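You operate a simulated robot arm through the tools that you are given. There is no shell and no other tool. Be economical: measure what you need, move in short steps, check, and stop when the job is done.

Carry out the task below with a simulated robot arm. There is one attempt and no reset: what you move stays moved.

## Task
Melt the blue pot marked chalk at the heat on its label.
Fine: stand it in the round well of the glue warmer, set the knob, then switch on; switch off once the lamp is green; lid on, no bubbles. Set down upright: what you pick out.

It is judged by the outcome, as a careful person would: the job done as asked, and still so three seconds after it is handed in. It fails if anything else is knocked over, pushed out of place, dropped, spilled or broken. Lids that push on must go on centred and level and be pressed home; caps that screw on are set level and turned clockwise until they are tight.

## Robot
A 7-joint arm with a fingered hand on a trunk, on a base that drives. Base frame: it is fixed to the floor where the robot stands at the start and does not move with it; the origin is under the middle of the robot, x ahead of it, y to its left, z up; the surface under the hand at the start is at about z = 920. Lengths are in mm, angles in rad, forces in N, time in s.
With the tool pointing down near the work surface it reaches from about 200 to 760 mm from the robot's upright axis, wherever it stands. Its first joint turns from -2.897 to 2.897 rad. Places, roughly: black knob of the glue warmer [400, 400, 1000]; glue warmer [500, 300, 1000]; round well of the glue warmer [500, 400, 1000]; white button of the glue warmer [400, 300, 1000]. Payload 4 kg.
The tool frame sits at the grasp point between the pads (the TCP): z along the fingers, y along the line on which they close. The tips reach 28 mm beyond it. Largest opening 168 mm; the body of the gripper starts 79 mm behind the TCP. The gripper is a hand of 4 fingers: y runs from the thumb to the fingers, the wrist lies at [0, 0, -249] in the tool frame, and closing takes about 1.5 s.
Orientation is that of the tool frame in the base frame, as [roll, pitch, yaw] about the fixed x, y, z axes, in that order (R = Rz(yaw) Ry(pitch) Rx(roll)). With the fingers straight down and closing along the base's y, the tool's x points along the base's -x, its y along +y and its z along -z.

## Interface
- The arm moves only by the tool jog_arm. Its argument "targets" is a list of rows, each a list of 7 numbers: the shift along the base's x, y, z in cm, then the turn, a rotation vector about the base's x, y, z in rad, then the closure in counts, from 0 (fully open) to 255 (shut). In form: [[dx, dy, dz, rx, ry, rz, grip], ...]. A call has 1 to 12 rows; each row shifts and turns the commanded pose from where the row before left it. Rows are played at 5 a second. More than 50 mm and 0.15 rad between two rows, or a gripper value outside its range, and nothing of the call is played. Where a pose cannot be reached the arm comes as near as it can. A force on the tool above 40 N (or 10 N above the force at the start of the call, whichever is more), or a blocked arm, ends the call early, and 0.2 s more pass. Each finger travels about 153 mm/s and halts on what it meets, pressing with about 32 N; the grip force reading is that of the motor and also rises with nothing between the fingers. The clock runs only during rows and for 0.2 s after the last one: add rows that do not move to give the fingers time. The reply holds the time, the measured pose of the TCP, the force on the tool along the base axes, the opening and the grip force, in the units named above and with some noise, with the torque about the TCP (base axes, N m) and any sound that the robot's microphone picked up.
- Cameras (640 x 400 px; columns grow to the right, rows downward): "scene" is now at [19.8, 163.6, 1543.1]; the picture's right is [0.01, -1.00, 0.00], its down [-0.74, -0.00, -0.68] and it looks along [0.68, 0.00, -0.74] (base axes); focal length 248 px, centre (320, 200). "wrist" rides on the gripper at [60, -60, -110] in the tool frame; the picture's right is [0.71, 0.71, 0.00], its down [-0.56, 0.56, -0.61] and it looks along [-0.43, 0.43, 0.79] (tool axes); focal length 265 px, centre (320, 200). There is no depth. A picture from a camera that has moved, and an enlarged one, comes with that camera's place and axes in the base frame and with its lens.
- grab_frame(camera): a new picture of that camera. No time passes.
- raise_lower(by): slides the trunk up (or, below 0, down) by that many mm; the arm and the scene camera ride with it, the base frame stays. It gives what a move gives, with no picture.
- base_move(legs): drives the robot by 1 to 6 legs, each [ahead, turn to the left] in mm and rad, along the robot's own axes; the way and the turn of a leg run together, so that a leg with both is an arc; at most 1500 mm and 3.142 rad a leg. The arm and the cameras ride along, it lands a little off, and it stops where it bumps. It gives what a move gives.
- grasp_type(shape): the hand has 4 fingers and takes this shape, open, in about a second: jaw (thumb against the fingers, like two jaws); tri (thumb and two fingers); tip (a fingertip pinch); poke (one finger out to press); point (the index stretched); flat (the hand flat); cup (the hand cupped); fist (a fist). The gripper value then closes the fingers along that shape, each until it touches; the sizes above hold for jaw. It gives what a move gives, with no picture.
- turn_head(pan, tilt): turns the head with the scene camera to pan (to the left, within 2.705 rad either way) and tilt (down, from -0.506 to 1.204), counted from straight ahead of the robot. It gives what a move gives.
- enlarge(camera, box): a new picture of the part [left, top, right, bottom] of that camera's present view, enlarged. No time passes.
- hand_in(): hands the job in; it is judged then, once.

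Go step by step. Nothing tells you exact positions but the pictures and the camera data: compare them with the known pose of the tool, close in by small moves and look again before you grip or let go. The budget is 120 turns and 98 pictures, counting those below and the enlarged ones. Unless the task says otherwise, let go and move clear before handing in, and close with one line.

The tools are called after "Request:" as name(argument=value, ...) on one line, values as JSON. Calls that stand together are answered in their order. jog_arm: Moves the arm, as the interface text tells. Its arguments: {"type":"object","properties":{"targets":{"type":"array"}},"required":["targets"]} The other tools are called the same way: raise_lower (by) slides the trunk up or down; grasp_type (shape) gives the hand a shape; base_move (legs) drives the base; turn_head (pan, tilt) turns the head that bears the scene camera; grab_frame (camera) takes a picture; enlarge (camera, box) takes an enlarged picture of a part of a camera's view; hand_in () hands the job in.

At the start:

```text
time_s: 0.0
tcp_pos: [356.0, 150.7, 1249.4]
tcp_rot: [3.141, 0.0, -3.141]
wrist_force: [-0.9, 0.4, 0.3]
torque: [-0.02, 0.0, 0.0]
gripper_width: 167.7
gripper_force: 0.0
shape: jaw
trunk travel left (down, up): [-564.0, 26.0]
robot x, y, heading: [-0.4, -1.9, -0.0]
head pan, tilt: [0.005, 0.827]
```

scene: 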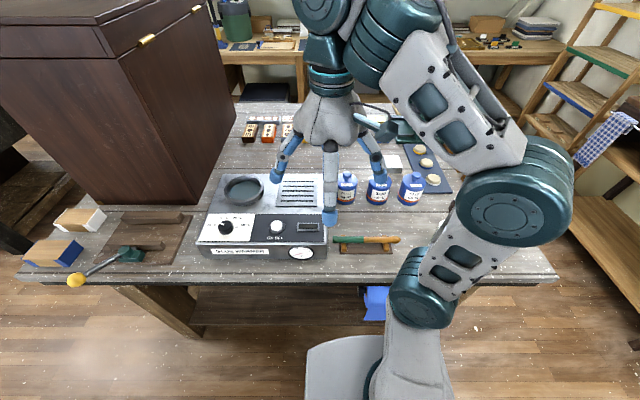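
wrist: 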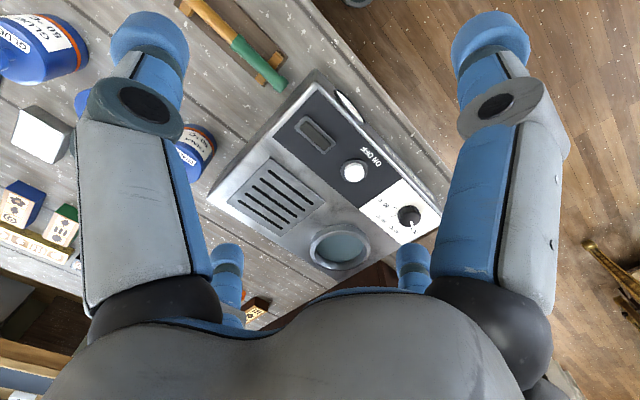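

I see a glue warmer with well, knob, white button, lamp; three blue pots to its right. I'll look closer at the labels and the warmer.

Request:
enlarge(camera="scene", box=[320, 130, 460, 220])

Request:
enlarge(camera="scene", box=[190, 165, 340, 265])

Request:
enlarge(camera="scene", box=[230, 100, 330, 165])

```text
4.44 times, centred on (390, 175) of scene
camera zoom: at [19.8, 163.6, 1543.1], right [0.01, -1.0, 0.0], down [-0.74, 0.0, -0.68], along [0.68, 0.0, -0.74], focal length 1102 px, centre (9, 311)
```

zoom: 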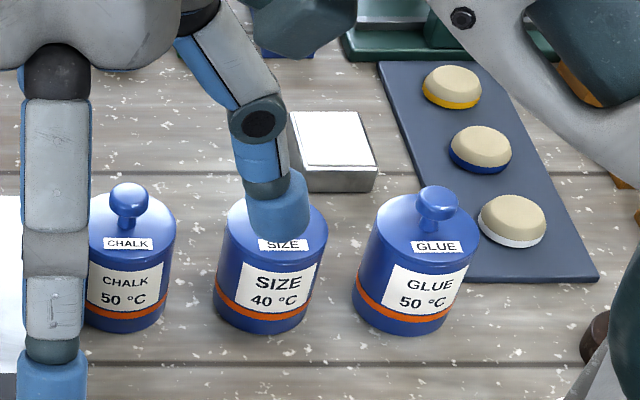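

```text
4.00 times, centred on (265, 215) of scene
camera zoom: at [19.8, 163.6, 1543.1], right [0.01, -1.0, 0.0], down [-0.74, 0.0, -0.68], along [0.68, 0.0, -0.74], focal length 992 px, centre (540, 140)
```

zoom: 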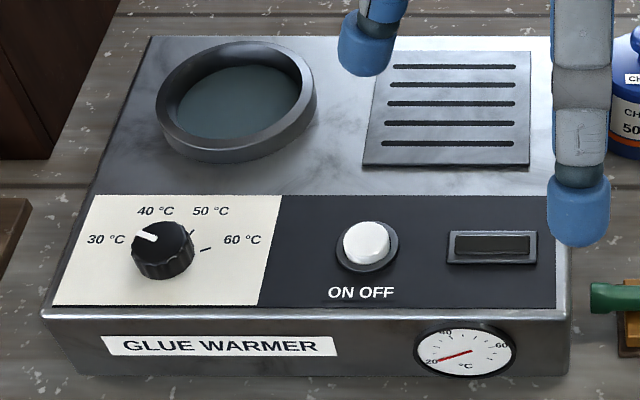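

```text
6.15 times, centred on (280, 132) of scene
camera zoom: at [19.8, 163.6, 1543.1], right [0.01, -1.0, 0.0], down [-0.74, 0.0, -0.68], along [0.68, 0.0, -0.74], focal length 1526 px, centre (566, 615)
```

zoom: 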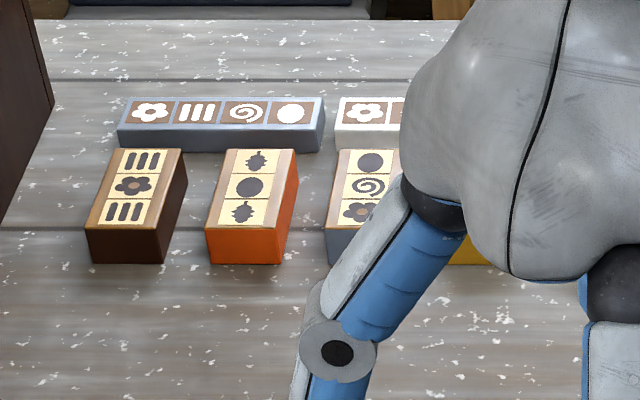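

Chalk pot needs 50 °C; it stands near (605, 83). I'll turn the hand so it closes along x (gaps in y are tight) and move above the pot to look.

Request:
jog_arm(targets=[[1.7, -0.57, -0.4, 0, 0, -0.1309, 0], [1.7, -0.57, -0.4, 0, 0, -0.1309, 0], [1.7, -0.57, -0.4, 0, 0, -0.1309, 0], [1.7, -0.57, -0.4, 0, 0, -0.1309, 0], [1.7, -0.57, -0.4, 0, 0, -0.1309, 0], [1.7, -0.57, -0.4, 0, 0, -0.1309, 0], [1.7, -0.57, -0.4, 0, 0, -0.1309, 0], [1.7, -0.57, -0.4, 0, 0, -0.1309, 0], [1.7, -0.57, -0.4, 0, 0, -0.1309, 0], [1.7, -0.57, -0.4, 0, 0, -0.1309, 0], [1.7, -0.57, -0.4, 0, 0, -0.1309, 0], [1.7, -0.57, -0.4, 0, 0, -0.1309, 0]])

Request:
grab_frame(camera="wrist")

Request:
grab_frame(camera="scene")

```text
time_s: 2.6
tcp_pos: [561.7, 81.7, 1202.1]
tcp_rot: [-3.141, 0.0, 1.568]
wrist_force: [-0.6, -0.2, -0.3]
torque: [0.03, 0.01, 0.0]
gripper_width: 168.1
gripper_force: 0.0
shape: jaw
trunk travel left (down, up): [-564.0, 26.0]
robot x, y, heading: [-0.6, 1.8, 0.002]
head pan, tilt: [0.005, 0.827]
```

```text
92 pictures are left
camera wrist: at [501.3, 142.9, 1311.6], right [0.71, 0.71, 0.0], down [0.56, -0.56, 0.61], along [0.43, -0.44, -0.79], focal length 265 px, centre (320, 200)
```

wrist: 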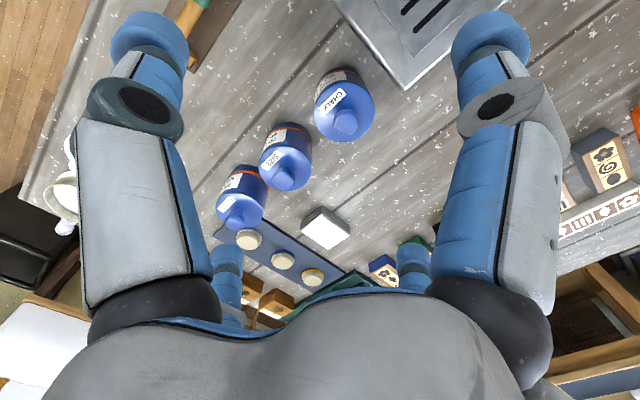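

```text
91 pictures are left
camera scene: at [20.2, 163.7, 1543.1], right [0.01, -1.0, 0.0], down [-0.74, 0.0, -0.68], along [0.68, 0.0, -0.74], focal length 248 px, centre (320, 200)
```

scene: 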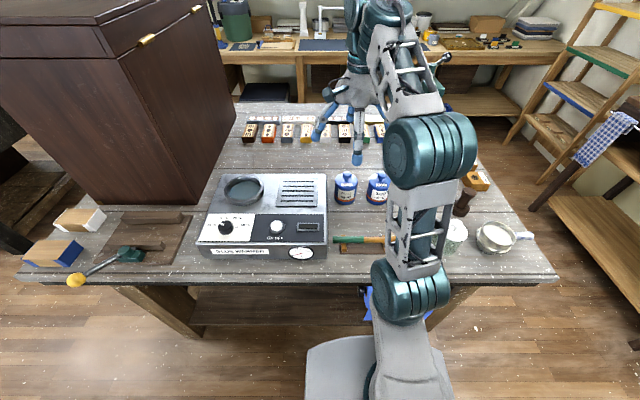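

The fingers sit in a cross, so I'll turn 45° so they come in diagonally between the neighbours, pre-close partly, and look again.

Request:
jog_arm(targets=[[0.7, 0, 0, 0, 0, 0.131, 100], [0.7, 0, 0, 0, 0, 0.131, 100], [0.7, 0, 0, 0, 0, 0.131, 100], [0.6, 0.1, -1, 0, 0, 0.131, 100], [0.6, 0.1, -1, 0, 0, 0.131, 100], [0, 0, 0, 0, 0, 0.131, 100], [0, 0, 0, 0, 0, 0, 100]])

Request:
grab_frame(camera="wrist")

Request:
enlarge(camera="scene", box=[270, 100, 430, 220])

```text
time_s: 4.2
tcp_pos: [593.2, 81.2, 1182.3]
tcp_rot: [-3.141, 0.001, 2.359]
wrist_force: [-0.2, 0.3, -0.2]
torque: [-0.01, 0.0, -0.01]
gripper_width: 102.8
gripper_force: 0.0
shape: jaw
trunk travel left (down, up): [-564.0, 26.0]
robot x, y, heading: [-0.5, -1.4, -0.003]
head pan, tilt: [0.005, 0.827]
```

```text
90 pictures are left
camera wrist: at [508.7, 82.4, 1292.3], right [0.0, 1.0, 0.0], down [0.79, 0.0, 0.61], along [0.61, 0.0, -0.79], focal length 265 px, centre (320, 200)
```

wrist: 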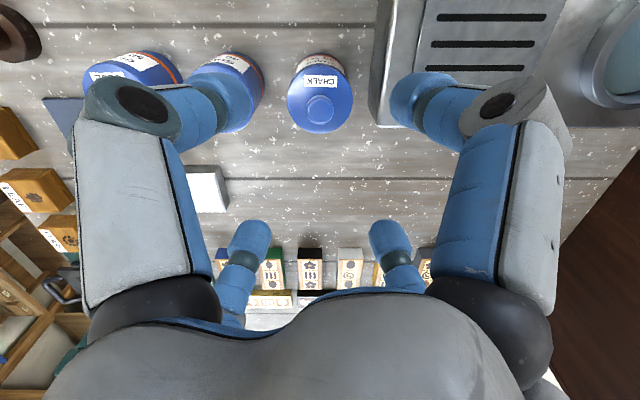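

```text
3.33 times, centred on (350, 160) of scene
camera zoom: at [19.8, 163.6, 1543.1], right [0.01, -1.0, 0.0], down [-0.74, 0.0, -0.68], along [0.68, 0.0, -0.74], focal length 826 px, centre (220, 333)
```

zoom: 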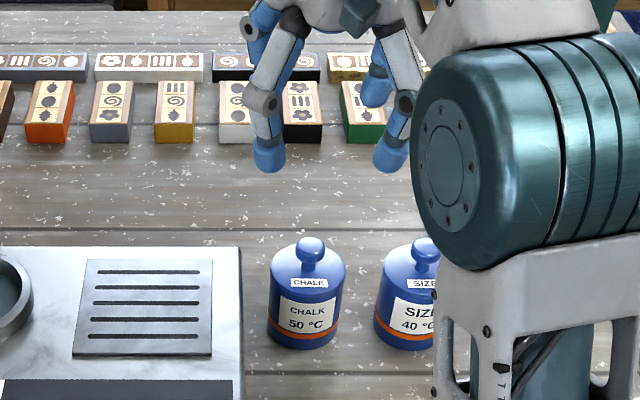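

Pot axis is about (595, 84), top of its knob around z≈1040. I'll go down to just above it and look again.

Request:
jog_arm(targets=[[0.2, 0.2, -2, 0, 0, 0, 100], [0, 0, -2, 0, 0, 0, 100], [0, 0, -2, 0, 0, 0, 100], [0, 0, -1, 0, 0, 0, 100]])

Request:
grab_frame(camera="wrist")

Request:
enlarge(camera="scene", box=[290, 120, 410, 220])

```text
time_s: 5.2
tcp_pos: [595.4, 86.1, 1110.8]
tcp_rot: [-3.14, 0.0, 2.355]
wrist_force: [0.0, -0.2, 0.1]
torque: [0.01, 0.0, -0.01]
gripper_width: 102.8
gripper_force: 0.2
shape: jaw
trunk travel left (down, up): [-564.0, 26.0]
robot x, y, heading: [1.7, -0.2, 0.001]
head pan, tilt: [0.005, 0.827]
```

```text
88 pictures are left
camera wrist: at [509.2, 85.7, 1221.1], right [0.0, 1.0, 0.0], down [0.79, 0.0, 0.61], along [0.61, 0.0, -0.79], focal length 265 px, centre (320, 200)
```

wrist: 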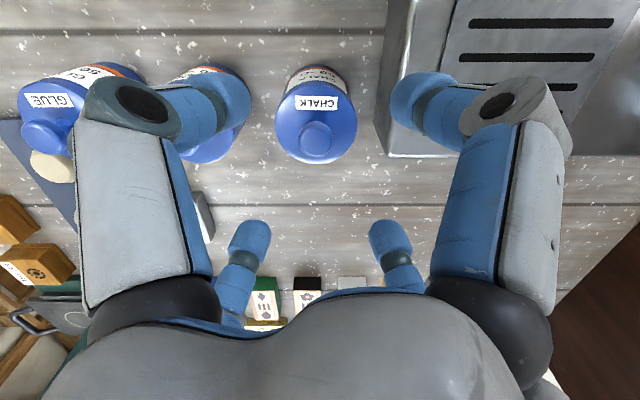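

```text
4.00 times, centred on (350, 170) of scene
camera zoom: at [19.9, 163.6, 1543.1], right [0.01, -1.0, 0.0], down [-0.74, 0.0, -0.68], along [0.68, 0.0, -0.74], focal length 992 px, centre (200, 320)
```

zoom: 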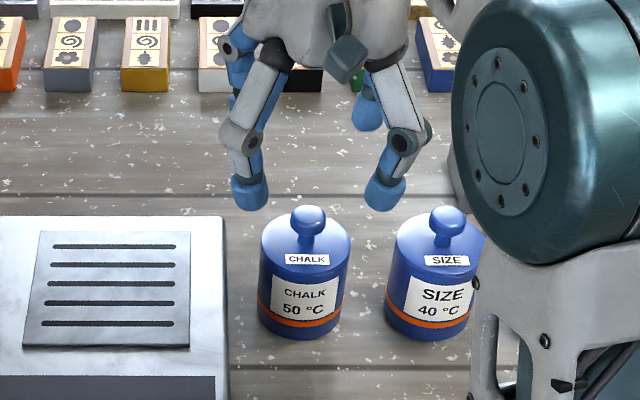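

Axis now estimated at (599, 83), knob centre z≈1036. I'll check where the lid meets the body before descending.

Request:
enlarge(camera="scene", box=[325, 160, 375, 210])

Request:
enlarge(camera="wrist", box=[220, 40, 420, 180])

```text
8.00 times, centred on (350, 185) of scene
camera zoom: at [19.9, 163.6, 1543.1], right [0.01, -1.0, 0.0], down [-0.74, 0.0, -0.68], along [0.68, 0.0, -0.74], focal length 1984 px, centre (80, 320)
```

zoom: 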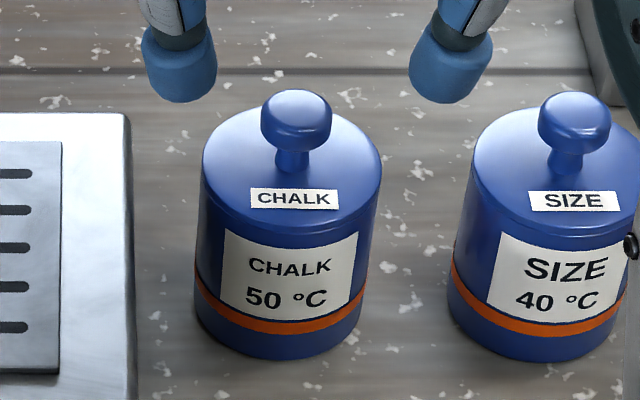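

```text
2.86 times, centred on (320, 110) of wrist
camera zoom: at [509.2, 85.7, 1221.1], right [0.0, 1.0, 0.0], down [0.79, 0.0, 0.61], along [0.61, 0.0, -0.79], focal length 758 px, centre (320, 457)
```

zoom: 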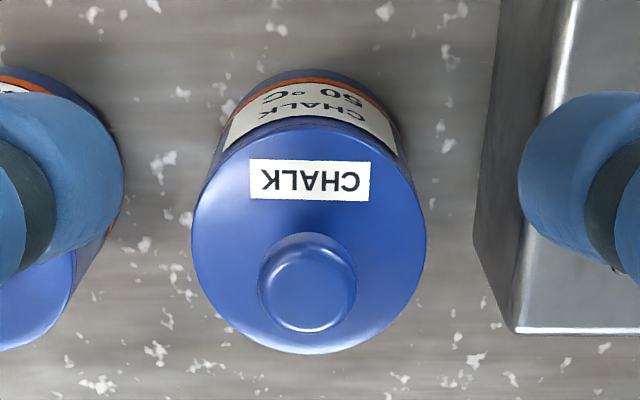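

The lid is flat-topped at z≈1010, with its seam just beneath. I'll centre at (596, 83) and come down in steps to TCP z≈985.

Request:
jog_arm(targets=[[0.1, -0.3, -2, 0, 0, 0, 100], [0, 0, -2, 0, 0, 0, 100], [0, 0, -2, 0, 0, 0, 100], [0, 0, -2, 0, 0, 0, 100], [0, 0, -2, 0, 0, 0, 100], [0, 0, 0, 0, 0, 0, 100]])

Request:
grab_frame(camera="wrist")

Request:
enlarge(camera="scene", box=[310, 140, 400, 215])

```text
time_s: 6.6
tcp_pos: [599.9, 83.6, 1011.0]
tcp_rot: [3.139, 0.001, 2.356]
wrist_force: [0.4, -0.3, 0.5]
torque: [-0.01, 0.02, 0.01]
gripper_width: 102.8
gripper_force: 0.1
shape: jaw
trunk travel left (down, up): [-564.0, 26.0]
robot x, y, heading: [-1.4, 1.2, -0.002]
head pan, tilt: [0.005, 0.827]
```

```text
84 pictures are left
camera wrist: at [514.3, 82.9, 1120.1], right [0.0, 1.0, 0.0], down [0.79, 0.0, 0.61], along [0.61, 0.0, -0.79], focal length 265 px, centre (320, 200)
```

wrist: 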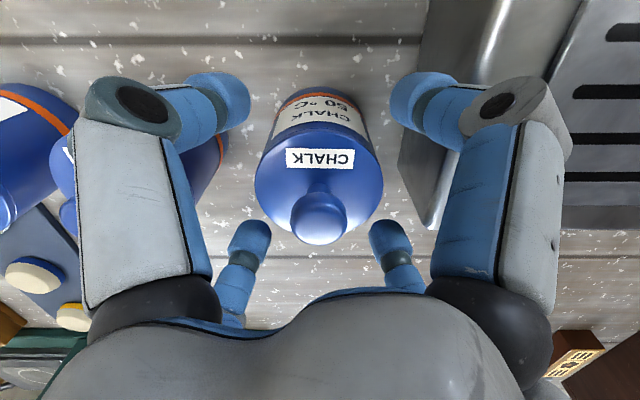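

```text
5.33 times, centred on (355, 178) of scene
camera zoom: at [19.8, 163.6, 1543.1], right [0.01, -1.0, 0.0], down [-0.74, 0.0, -0.68], along [0.68, 0.0, -0.74], focal length 1322 px, centre (133, 320)
```

zoom: 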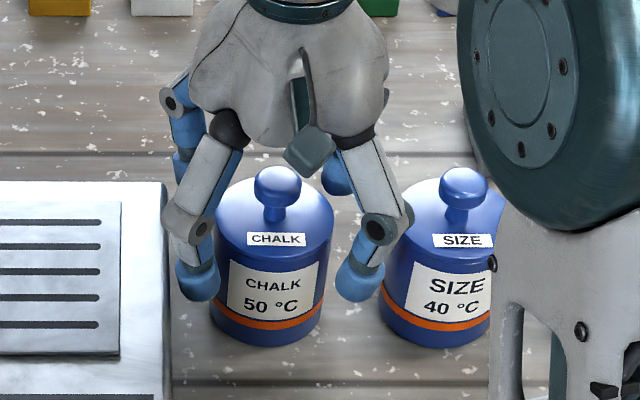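

The pot's axis looks about 9 mm nearer than the TCP (x≈591). I'll shift back, then lower to z≈983.

Request:
jog_arm(targets=[[-0.5, 0, 0, 0, 0, 0, 100], [-0.4, -0.05, 0, 0, 0, 0, 100], [0, 0, -1.4, 0, 0, 0, 100], [0, 0, -1.4, 0, 0, 0, 100], [0, 0, 0, 0, 0, 0, 100]])

Request:
grab_frame(camera="wrist")

Request:
enlarge(camera="scene", box=[310, 140, 400, 215])

```text
time_s: 7.8
tcp_pos: [588.4, 83.3, 983.6]
tcp_rot: [-3.141, 0.0, 2.358]
wrist_force: [-0.3, -0.1, 0.7]
torque: [0.03, 0.02, 0.01]
gripper_width: 102.7
gripper_force: 0.1
shape: jaw
trunk travel left (down, up): [-564.0, 26.0]
robot x, y, heading: [0.5, 0.4, 0.002]
head pan, tilt: [0.005, 0.827]
```

```text
82 pictures are left
camera wrist: at [502.9, 81.8, 1093.0], right [0.0, 1.0, 0.0], down [0.79, 0.0, 0.61], along [0.61, 0.0, -0.79], focal length 265 px, centre (320, 200)
```

wrist: 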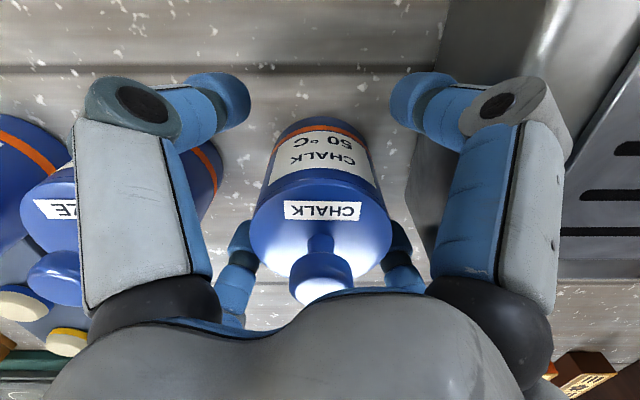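

```text
5.33 times, centred on (355, 178) of scene
camera zoom: at [19.8, 163.6, 1543.1], right [0.01, -1.0, 0.0], down [-0.74, 0.0, -0.68], along [0.68, 0.0, -0.74], focal length 1322 px, centre (133, 320)
```

zoom: 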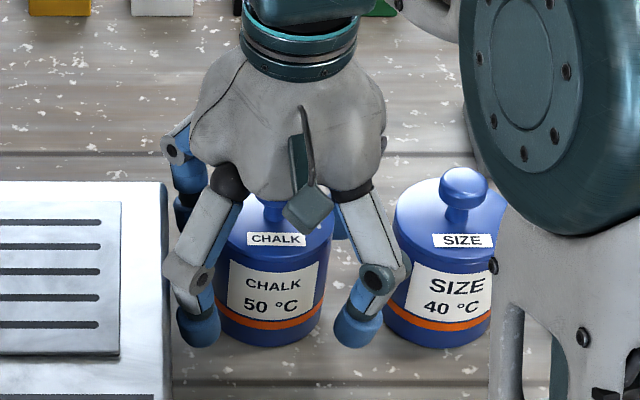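

TCP is centred on the pot within a couple of mm and the fingers clear both neighbours. Closing now.

Request:
jog_arm(targets=[[0, 0, 0, 0, 0, 0, 125], [0, 0, 0, 0, 0, 0, 140], [0, 0, 0, 0, 0, 0, 150], [0, 0, 0, 0, 0, 0, 165], [0, 0, 0, 0, 0, 0, 190], [0, 0, 0, 0, 0, 0, 220], [0, 0, 0, 0, 0, 0, 220]])

Request:
grab_frame(camera="wrist")

Request:
enlarge(camera="scene", box=[310, 140, 400, 215])

```text
time_s: 9.4
tcp_pos: [587.0, 81.7, 984.8]
tcp_rot: [-3.14, 0.0, 2.358]
wrist_force: [-1.0, -0.4, 1.1]
torque: [0.0, -0.1, 0.01]
gripper_width: 56.7
gripper_force: 32.2
shape: jaw
trunk travel left (down, up): [-564.0, 26.0]
robot x, y, heading: [-1.2, -2.5, -0.0]
head pan, tilt: [0.005, 0.827]
```

```text
80 pictures are left
camera wrist: at [502.5, 81.7, 1093.2], right [0.0, 1.0, 0.0], down [0.79, 0.0, 0.61], along [0.61, 0.0, -0.79], focal length 265 px, centre (320, 200)
```

wrist: 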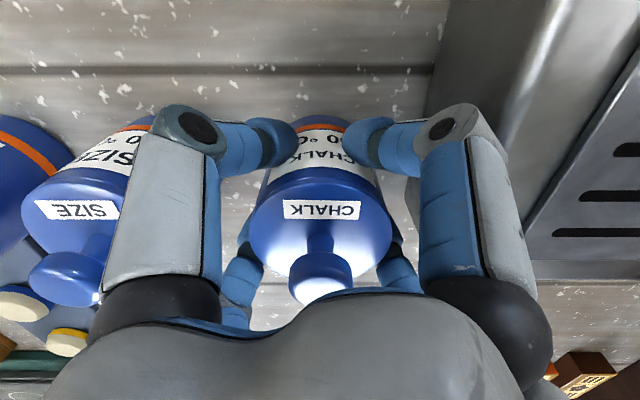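

```text
5.33 times, centred on (355, 178) of scene
camera zoom: at [19.5, 163.5, 1543.1], right [0.01, -1.0, 0.0], down [-0.74, 0.0, -0.68], along [0.68, 0.0, -0.74], focal length 1322 px, centre (133, 320)
```

zoom: 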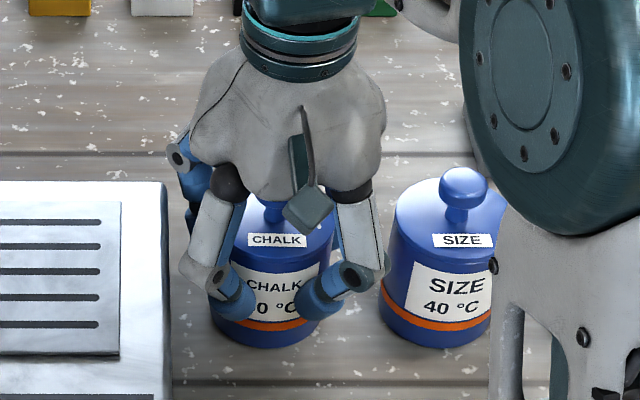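

Gripped with no shift of the pot. Lift slowly straight up.

Request:
jog_arm(targets=[[0, 0, 0.5, 0, 0, 0, 220], [0, 0, 1, 0, 0, 0, 220], [0, 0, 1.5, 0, 0, 0, 220], [0, 0, 2, 0, 0, 0, 220], [0, 0, 2, 0, 0, 0, 220], [0, 0, 2, 0, 0, 0, 220], [0, 0, 2, 0, 0, 0, 220], [0, 0, 2, 0, 0, 0, 220], [0, 0, 2, 0, 0, 0, 220], [0, 0, 0, 0, 0, 0, 220]])

Request:
grab_frame(camera="wrist")

Request:
enlarge(camera="scene", box=[200, 100, 400, 225])

```text
time_s: 11.6
tcp_pos: [588.3, 81.6, 1134.1]
tcp_rot: [3.141, 0.001, 2.358]
wrist_force: [0.4, 0.9, -4.2]
torque: [0.01, 0.04, 0.04]
gripper_width: 56.5
gripper_force: 32.2
shape: jaw
trunk travel left (down, up): [-564.0, 26.0]
robot x, y, heading: [-0.6, 1.7, 0.004]
head pan, tilt: [0.005, 0.827]
```

```text
78 pictures are left
camera wrist: at [503.2, 81.6, 1243.5], right [0.0, 1.0, 0.0], down [0.79, 0.0, 0.61], along [0.61, 0.0, -0.79], focal length 265 px, centre (320, 200)
```

wrist: 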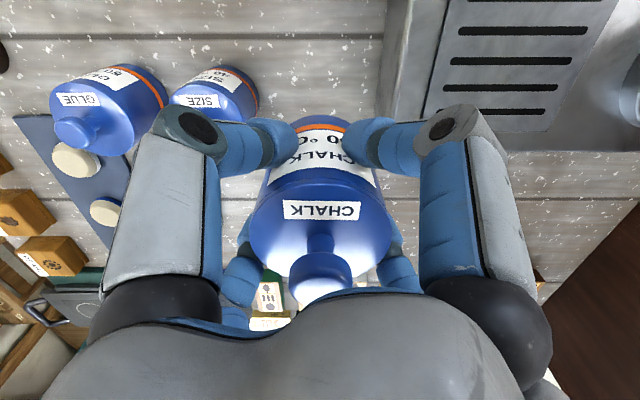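

```text
3.20 times, centred on (300, 162) of scene
camera zoom: at [20.3, 163.6, 1543.1], right [0.01, -1.0, 0.0], down [-0.74, 0.0, -0.68], along [0.68, 0.0, -0.74], focal length 793 px, centre (384, 320)
```

zoom: 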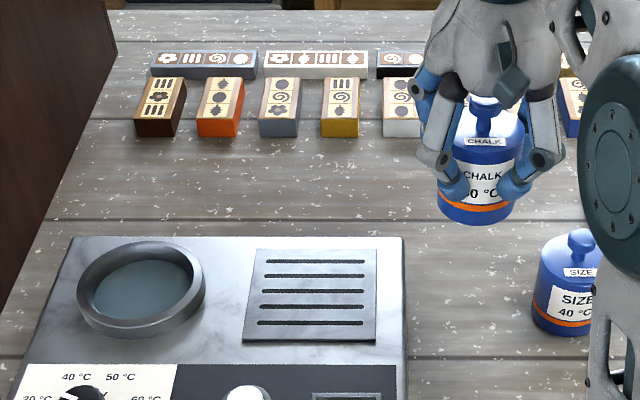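

The pot is held firmly, lid on. Now a close look at the well to fix its centre and depth.

Request:
enlarge(camera="scene", box=[215, 165, 275, 213])

Request:
enlarge(camera="scene", box=[195, 205, 335, 265])

```text
8.33 times, centred on (245, 189) of scene
camera zoom: at [20.3, 163.6, 1543.1], right [0.01, -1.0, 0.0], down [-0.74, 0.0, -0.68], along [0.68, 0.0, -0.74], focal length 2066 px, centre (945, 292)
```

zoom: 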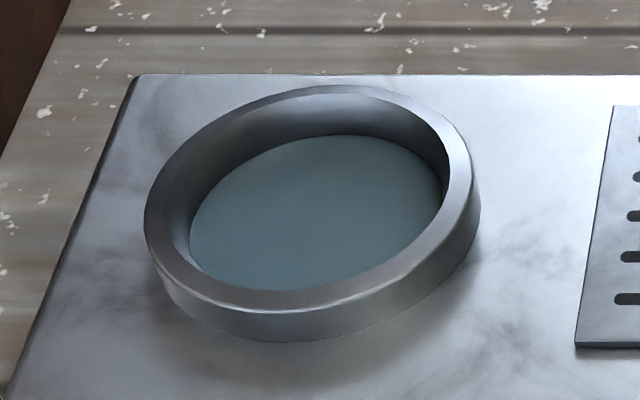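

```text
4.57 times, centred on (265, 235) of scene
camera zoom: at [20.3, 163.6, 1543.1], right [0.01, -1.0, 0.0], down [-0.74, 0.0, -0.68], along [0.68, 0.0, -0.74], focal length 1134 px, centre (571, 40)
```

zoom: 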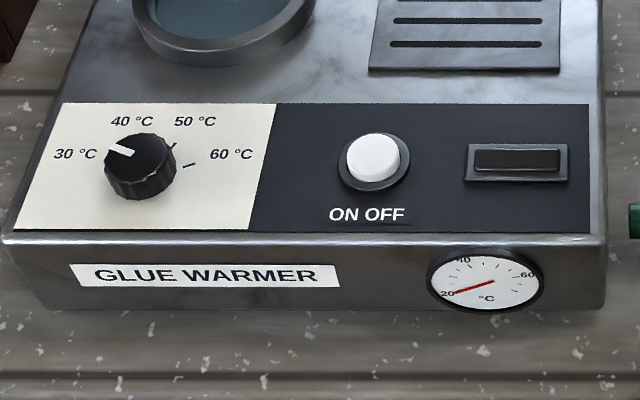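

The well looks about 20 mm deep and ~95 mm across, near (550, 397). I'll carry the pot part way and use the wrist camera for parallax.

Request:
jog_arm(targets=[[-0.5, 3, 0, 0, 0, 0, 220], [-0.5, 4, 0, 0, 0, 0, 220], [-0.5, 4, 0, 0, 0, 0, 220], [-0.5, 4, 0, 0, 0, 0, 220], [-0.5, 3, 0, 0, 0, 0, 220], [-0.5, 2, 0, 0, 0, 0, 220], [0, 0, 0, 0, 0, 0, 220]])

Request:
grab_frame(camera="wrist")

Request:
grab_frame(camera="scene")

```text
time_s: 13.2
tcp_pos: [558.5, 283.0, 1132.2]
tcp_rot: [3.141, 0.0, 2.357]
wrist_force: [-0.2, 0.0, -5.1]
torque: [0.01, 0.03, 0.01]
gripper_width: 57.0
gripper_force: 31.4
shape: jaw
trunk travel left (down, up): [-564.0, 26.0]
robot x, y, heading: [0.6, -1.1, 0.004]
head pan, tilt: [0.005, 0.827]
```

```text
74 pictures are left
camera wrist: at [471.8, 283.6, 1242.2], right [0.0, 1.0, 0.0], down [0.79, 0.0, 0.61], along [0.61, 0.0, -0.79], focal length 265 px, centre (320, 200)
```

wrist: 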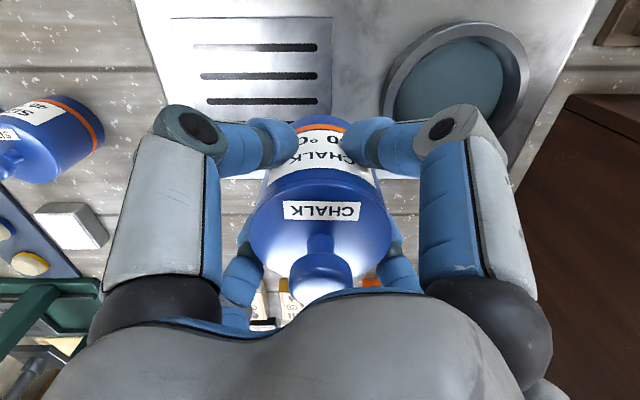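

```text
73 pictures are left
camera scene: at [20.3, 163.8, 1543.1], right [0.01, -1.0, 0.0], down [-0.74, 0.0, -0.68], along [0.68, 0.0, -0.74], focal length 248 px, centre (320, 200)
```

scene: 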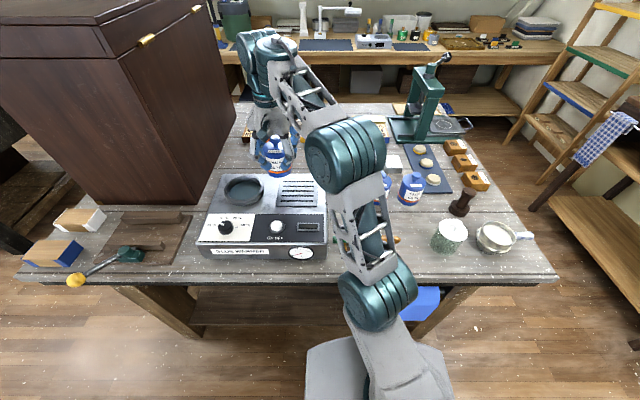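

Request:
enlarge(camera="wrist", box=[360, 0, 560, 130])

```text
3.08 times, centred on (460, 65) of wrist
camera zoom: at [471.8, 283.6, 1242.2], right [0.0, 1.0, 0.0], down [0.79, 0.0, 0.61], along [0.61, 0.0, -0.79], focal length 817 px, centre (-111, 615)
```

zoom: 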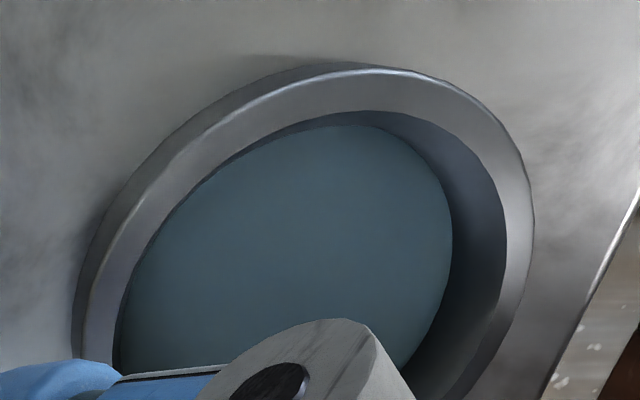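

Rim centre triangulates to about (546, 390), rim top z≈1022. Moving over it.

Request:
jog_arm(targets=[[-0.2, 3, 0, 0, 0, 0, 220], [-0.3, 3, 0, 0, 0, 0, 220], [-0.3, 2.5, 0, 0, 0, 0, 220], [-0.3, 2, -0.5, 0, 0, 0, 220], [0, 0.2, -1, 0, 0, 0, 220], [0, 0, 0, 0, 0, 0, 220]])

Request:
grab_frame(camera="wrist")

Request:
enlarge(camera="scene", box=[195, 130, 295, 220])

```text
time_s: 14.6
tcp_pos: [546.1, 388.2, 1117.1]
tcp_rot: [-3.14, 0.0, 2.358]
wrist_force: [-0.3, -0.3, -4.2]
torque: [-0.02, 0.04, 0.01]
gripper_width: 56.6
gripper_force: 32.2
shape: jaw
trunk travel left (down, up): [-564.0, 26.0]
robot x, y, heading: [0.4, -1.9, -0.0]
head pan, tilt: [0.005, 0.827]
```

```text
71 pictures are left
camera wrist: at [461.5, 389.1, 1227.2], right [0.0, 1.0, 0.0], down [0.79, 0.0, 0.61], along [0.61, 0.0, -0.79], focal length 265 px, centre (320, 200)
```

wrist: 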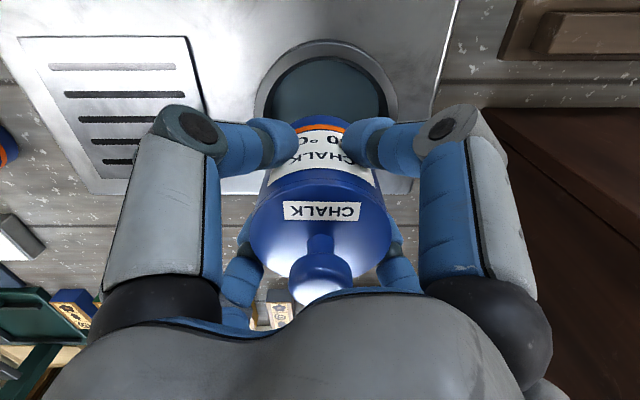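

```text
4.44 times, centred on (245, 175) of scene
camera zoom: at [20.3, 164.1, 1543.1], right [0.01, -1.0, 0.0], down [-0.74, 0.0, -0.68], along [0.68, 0.0, -0.74], focal length 1102 px, centre (653, 311)
```

zoom: 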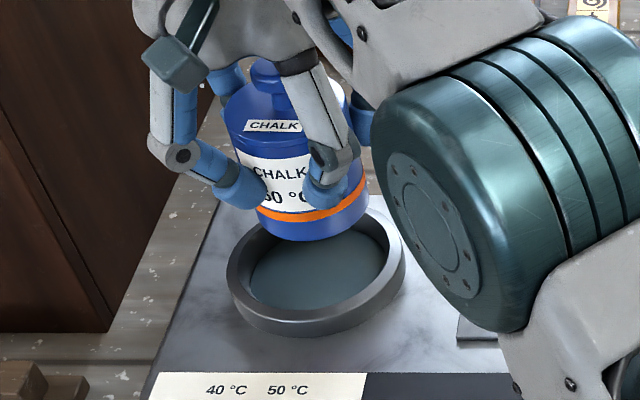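

The rim is ~5 mm further left and ~4 mm nearer than the pot. Correcting, then lowering part way.

Request:
jog_arm(targets=[[-0.4, 0.5, 0, 0, 0, 0, 220], [0, 0, -1, 0, 0, 0, 220], [0, 0, -1, 0, 0, 0, 220], [0, 0, 0, 0, 0, 0, 220]])

Request:
grab_frame(camera="wrist")

Request:
enlarge(camera="scene", box=[195, 130, 295, 220])

```text
time_s: 15.6
tcp_pos: [542.5, 395.0, 1097.7]
tcp_rot: [-3.141, 0.0, 2.356]
wrist_force: [-0.7, -0.6, -3.8]
torque: [0.02, 0.03, -0.02]
gripper_width: 56.8
gripper_force: 31.7
shape: jaw
trunk travel left (down, up): [-564.0, 26.0]
robot x, y, heading: [-2.3, -1.9, 0.001]
head pan, tilt: [0.005, 0.827]
```

```text
69 pictures are left
camera wrist: at [456.3, 395.3, 1207.4], right [0.0, 1.0, 0.0], down [0.79, 0.0, 0.61], along [0.61, 0.0, -0.79], focal length 265 px, centre (320, 200)
```

wrist: 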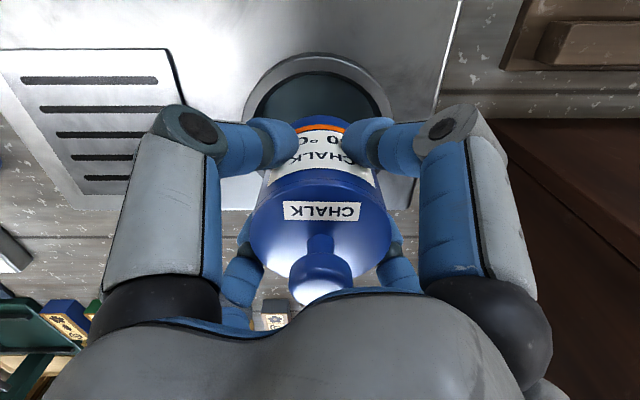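

```text
4.44 times, centred on (245, 175) of scene
camera zoom: at [20.2, 164.1, 1543.1], right [0.01, -1.0, 0.0], down [-0.74, 0.0, -0.68], along [0.68, 0.0, -0.74], focal length 1102 px, centre (653, 311)
```

zoom: 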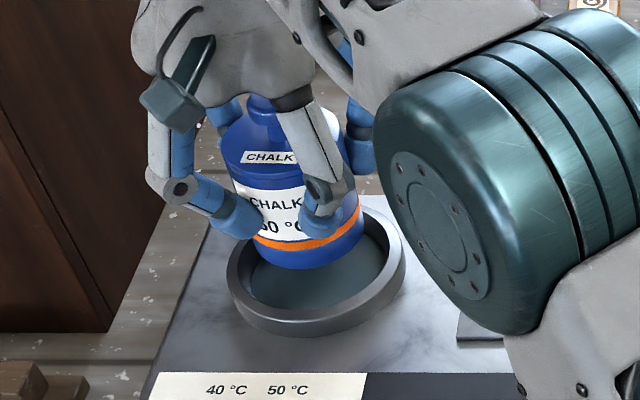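

Well centred in both views. Lower another 20 mm and re-check.

Request:
jog_arm(targets=[[0, -0.1, -0.7, 0, 0, 0, 220], [0, 0, -0.7, 0, 0, 0, 220], [0, 0, -0.6, 0, 0, 0, 220], [0, 0, 0, 0, 0, 0, 220]])

Request:
enlarge(camera="wrist", box=[220, 40, 420, 180])

Request:
enlarge(camera="scene", box=[205, 145, 285, 220])

```text
time_s: 16.6
tcp_pos: [541.5, 394.2, 1078.5]
tcp_rot: [-3.139, 0.001, 2.357]
wrist_force: [-4.1, -0.2, -4.6]
torque: [0.0, 0.29, 0.0]
gripper_width: 56.5
gripper_force: 31.9
shape: jaw
trunk travel left (down, up): [-564.0, 26.0]
robot x, y, heading: [1.0, 0.9, 0.004]
head pan, tilt: [0.005, 0.827]
```

```text
2.86 times, centred on (320, 110) of wrist
camera zoom: at [455.9, 394.1, 1187.8], right [0.0, 1.0, 0.0], down [0.79, 0.0, 0.61], along [0.61, 0.0, -0.79], focal length 758 px, centre (320, 457)
```

zoom: 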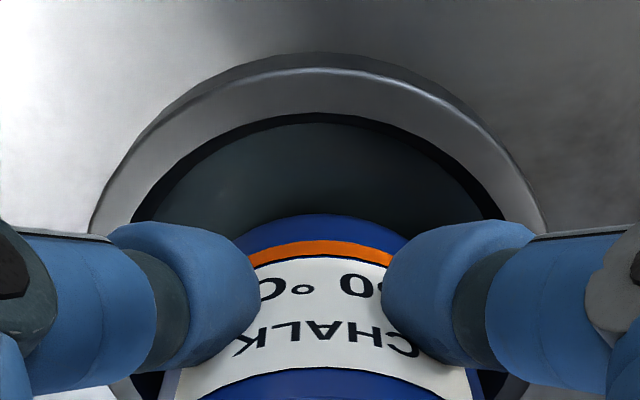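

```text
5.33 times, centred on (245, 182) of scene
camera zoom: at [19.5, 163.9, 1543.1], right [0.01, -1.0, 0.0], down [-0.74, 0.0, -0.68], along [0.68, 0.0, -0.74], focal length 1322 px, centre (720, 293)
```

zoom: 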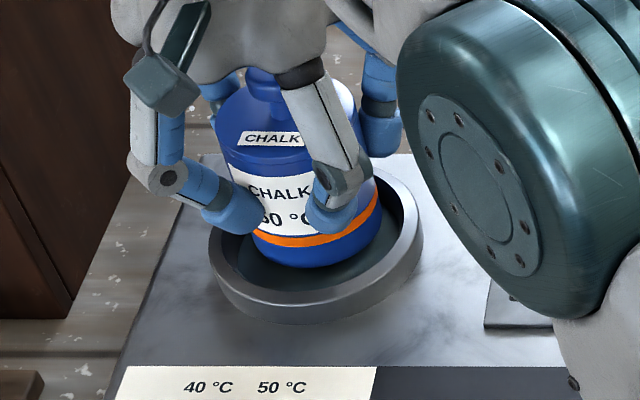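

There's a light −x push: the pot is touching the far side of the rim. Raise a little and shift 8 mm toward the robot.

Request:
jog_arm(targets=[[0, 0, 0.5, 0, 0, 0, 220], [-0.4, 0, 0, 0, 0, 0, 220], [-0.4, 0, 0, 0, 0, 0, 220], [0, 0, -0.5, 0, 0, 0, 220], [0, 0, 0, 0, 0, 0, 220]])

Request:
enlarge(camera="wrist", box=[220, 40, 420, 180])

Request:
enlarge(camera="scene", box=[205, 145, 285, 220])

```text
time_s: 17.8
tcp_pos: [534.0, 394.0, 1078.2]
tcp_rot: [3.141, -0.001, 2.356]
wrist_force: [-1.0, 0.3, -5.3]
torque: [0.01, 0.07, -0.01]
gripper_width: 56.9
gripper_force: 32.0
shape: jaw
trunk travel left (down, up): [-564.0, 26.0]
robot x, y, heading: [1.3, 1.3, 0.002]
head pan, tilt: [0.005, 0.827]
```

```text
2.86 times, centred on (320, 110) of wrist
camera zoom: at [448.9, 393.6, 1187.8], right [0.0, 1.0, 0.0], down [0.79, 0.0, 0.61], along [0.61, 0.0, -0.79], focal length 758 px, centre (320, 457)
```

zoom: 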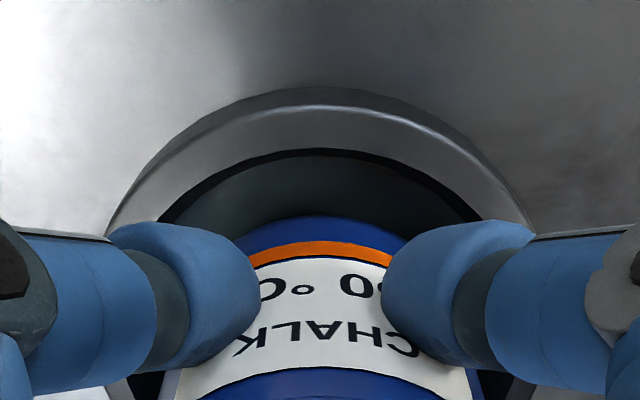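

```text
5.33 times, centred on (245, 182) of scene
camera zoom: at [20.2, 164.1, 1543.1], right [0.01, -1.0, 0.0], down [-0.74, 0.0, -0.68], along [0.68, 0.0, -0.74], focal length 1322 px, centre (720, 293)
```

zoom: 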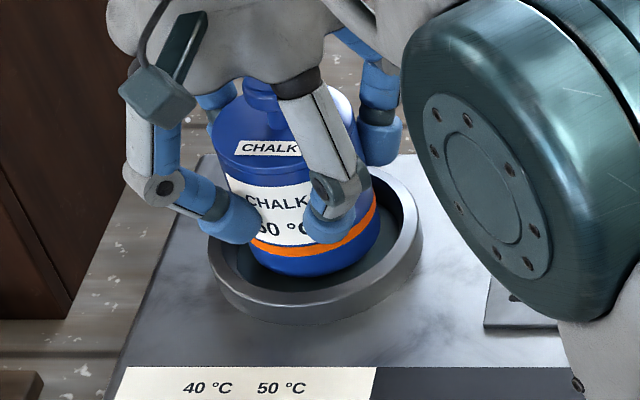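

Free again and centred. Lower the remaining bit gently, watching the force.

Request:
jog_arm(targets=[[0, 0, -0.4, 0, 0, 0, 220], [0, 0, -0.3, 0, 0, 0, 220], [0, 0, -0.3, 0, 0, 0, 220]])

Request:
enlarge(camera="wrist", box=[220, 40, 420, 180])

Request:
enlarge(camera="scene", box=[205, 145, 285, 220])

```text
time_s: 18.6
tcp_pos: [533.2, 393.5, 1068.1]
tcp_rot: [3.141, -0.001, 2.358]
wrist_force: [-0.4, -0.4, -1.1]
torque: [0.01, -0.06, -0.01]
gripper_width: 56.5
gripper_force: 32.1
shape: jaw
trunk travel left (down, up): [-564.0, 26.0]
robot x, y, heading: [-1.3, 1.6, -0.002]
head pan, tilt: [0.005, 0.827]
```

```text
2.86 times, centred on (320, 110) of wrist
camera zoom: at [450.0, 392.8, 1178.1], right [0.0, 1.0, 0.0], down [0.79, 0.0, 0.61], along [0.61, 0.0, -0.79], focal length 758 px, centre (320, 457)
```

zoom: 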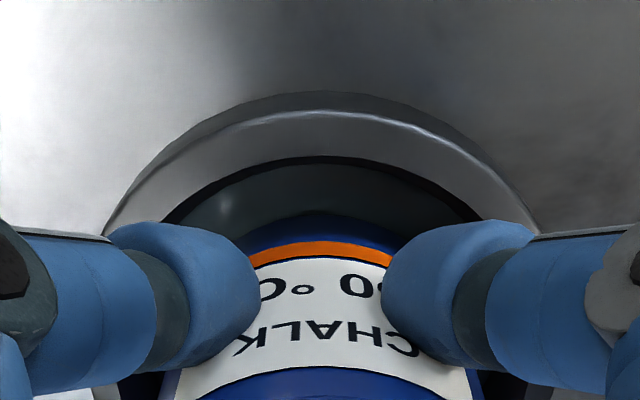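

```text
5.33 times, centred on (245, 182) of scene
camera zoom: at [19.8, 163.8, 1543.2], right [0.01, -1.0, 0.0], down [-0.74, 0.0, -0.68], along [0.68, 0.0, -0.74], focal length 1322 px, centre (720, 293)
```

zoom: 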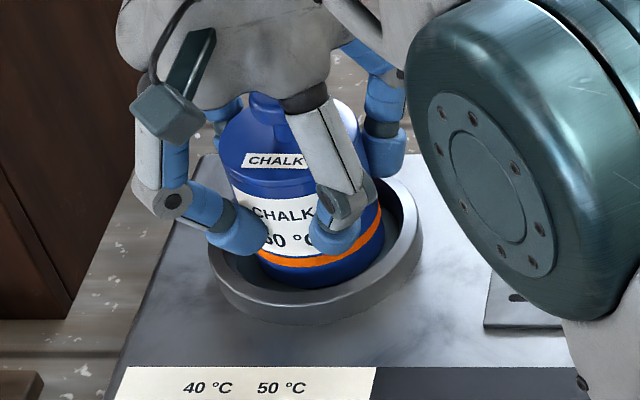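

Weight is starting to be taken (Fz −5 → −1). A few mm more until it bears.

Request:
jog_arm(targets=[[0, 0, -0.1, 0, 0, 0, 220], [0, 0, -0.1, 0, 0, 0, 220], [0, 0, 0, 0, 0, 0, 220]])

```text
time_s: 19.4
tcp_pos: [534.1, 392.6, 1067.0]
tcp_rot: [3.136, 0.0, 2.358]
wrist_force: [2.2, 2.3, 10.5]
torque: [0.02, -0.49, 0.1]
gripper_width: 56.6
gripper_force: 32.6
shape: jaw
trunk travel left (down, up): [-564.0, 26.0]
robot x, y, heading: [-1.7, 0.0, -0.002]
head pan, tilt: [0.005, 0.827]
```

It now bears on the well floor. Ease up 1 mm and open to 100 counts.

Request:
jog_arm(targets=[[0, 0, 0.1, 0, 0, 0, 220], [0, 0, 0, 0, 0, 0, 165], [0, 0, 0, 0, 0, 0, 150], [0, 0, 0, 0, 0, 0, 130], [0, 0, 0, 0, 0, 0, 100], [0, 0, 0, 0, 0, 0, 100]])

Request:
grab_frame(camera="wrist")

Request:
enlarge(camera="scene", box=[205, 145, 285, 220])

```text
time_s: 20.8
tcp_pos: [534.1, 391.7, 1067.9]
tcp_rot: [-3.141, -0.001, 2.355]
wrist_force: [0.5, 0.7, -0.3]
torque: [0.05, 0.01, 0.01]
gripper_width: 101.5
gripper_force: 0.1
shape: jaw
trunk travel left (down, up): [-564.0, 26.0]
robot x, y, heading: [-0.0, -2.2, 0.0]
head pan, tilt: [0.005, 0.827]
```

```text
61 pictures are left
camera wrist: at [449.4, 391.9, 1177.4], right [0.0, 1.0, 0.0], down [0.79, 0.0, 0.61], along [0.61, 0.0, -0.79], focal length 265 px, centre (320, 200)
```

wrist: 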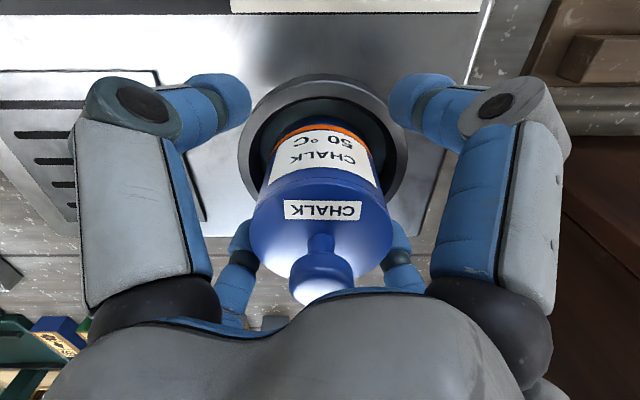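

```text
5.33 times, centred on (245, 182) of scene
camera zoom: at [19.8, 163.8, 1543.1], right [0.01, -1.0, 0.0], down [-0.74, 0.0, -0.68], along [0.68, 0.0, -0.74], focal length 1322 px, centre (720, 293)
```

zoom: 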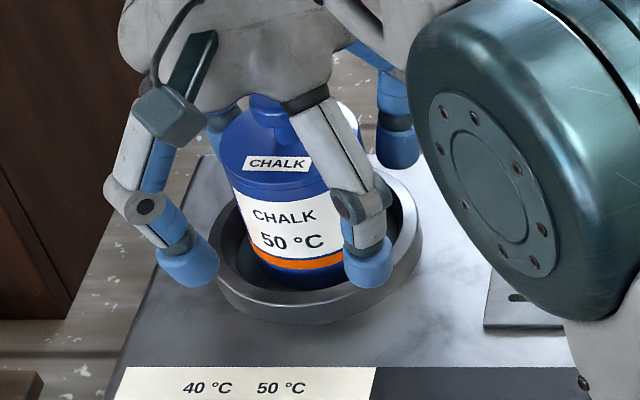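

The pot stands in the well, lid on, all fingers free. Rise straight up, then go over the knob for a top view.

Request:
jog_arm(targets=[[0, 0, 1, 0, 0, 0, 100], [0, 0, 2, 0, 0, 0, 100], [0, 0, 2.5, 0, 0, 0, 100], [0, 0, 2.5, 0, 0, 0, 100], [0, 0, 2.5, 0, 0, 0, 100], [0, 0, 2.5, 0, 0, 0, 100], [0, 0, 2, 0, 0, 0, 100], [-3, 0.5, 0, 0, 0, 0, 100], [-3.5, 0.5, 0, 0, 0, 0, 100], [-3.5, 0.5, 0, 0, 0, 0, 100], [-3, 0.2, 0, 0, 0, 0, 100], [0, 0, 0, 0, 0, 0, 100]])

Request:
grab_frame(camera="wrist")

Request:
enlarge(camera="scene", box=[195, 140, 335, 265])

```text
time_s: 23.4
tcp_pos: [400.1, 407.1, 1157.3]
tcp_rot: [-3.141, -0.001, 2.356]
wrist_force: [0.4, 0.2, -0.8]
torque: [-0.02, 0.03, 0.02]
gripper_width: 101.4
gripper_force: 0.0
shape: jaw
out of reach, approached as far as the arm can: row 5, 6, 7
trunk travel left (down, up): [-564.0, 26.0]
robot x, y, heading: [-0.3, -1.0, -0.001]
head pan, tilt: [0.005, 0.827]
```

```text
59 pictures are left
camera wrist: at [315.7, 407.4, 1266.7], right [0.0, 1.0, 0.0], down [0.79, 0.0, 0.61], along [0.61, 0.0, -0.79], focal length 265 px, centre (320, 200)
```

wrist: 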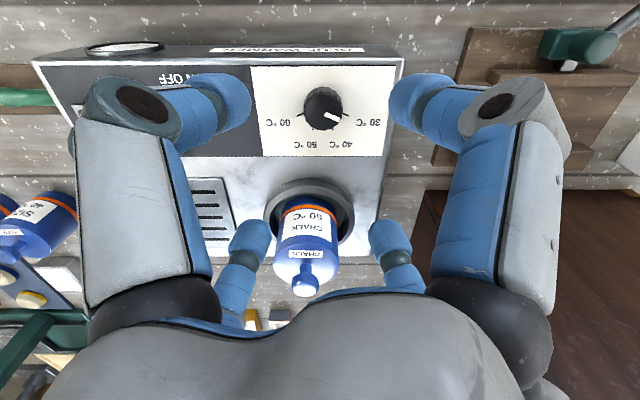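

```text
3.20 times, centred on (265, 202) of scene
camera zoom: at [19.9, 163.9, 1543.1], right [0.01, -1.0, 0.0], down [-0.74, 0.0, -0.68], along [0.68, 0.0, -0.74], focal length 793 px, centre (496, 192)
```

zoom: 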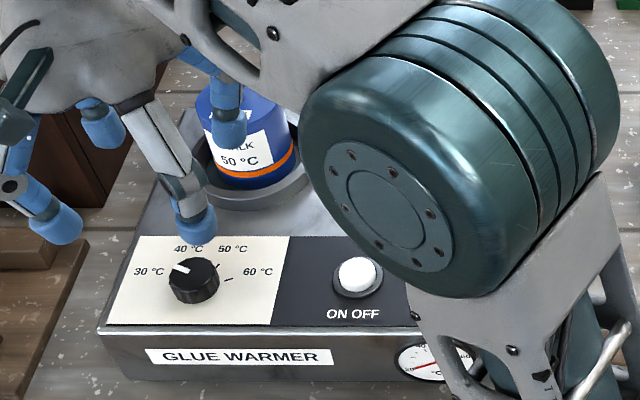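

The arm hit its height limit, but the pot is still standing in the well. Close-up of the knob now.

Request:
enlarge(camera="wrist", box=[250, 60, 400, 160])

Request:
enlarge(camera="wrist", box=[250, 160, 380, 310])

```text
4.00 times, centred on (325, 110) of wrist
camera zoom: at [315.7, 407.4, 1266.7], right [0.0, 1.0, 0.0], down [0.79, 0.0, 0.61], along [0.61, 0.0, -0.79], focal length 1062 px, centre (300, 560)
```

zoom: 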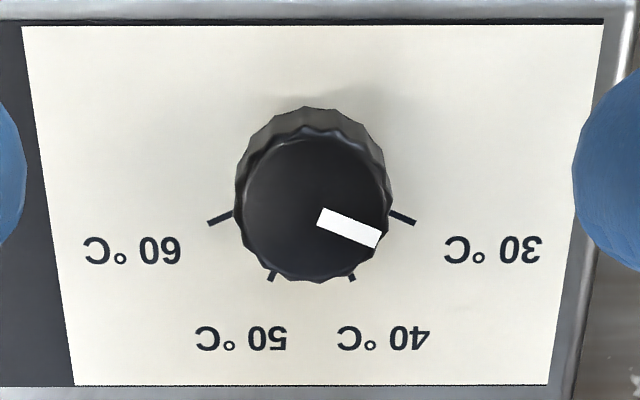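

```text
2.67 times, centred on (315, 235) of wrist
camera zoom: at [315.7, 407.4, 1266.7], right [0.0, 1.0, 0.0], down [0.79, 0.0, 0.61], along [0.61, 0.0, -0.79], focal length 708 px, centre (333, 107)
```

zoom: 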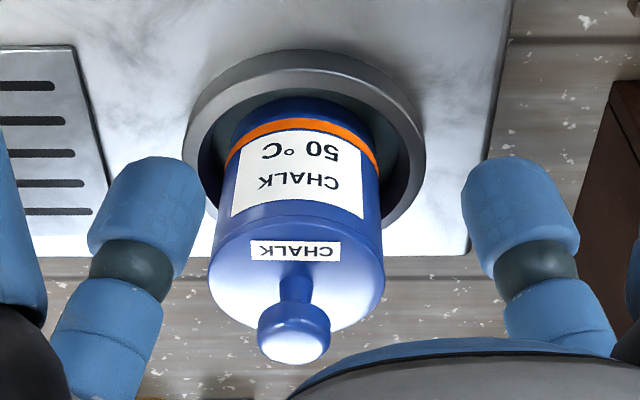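

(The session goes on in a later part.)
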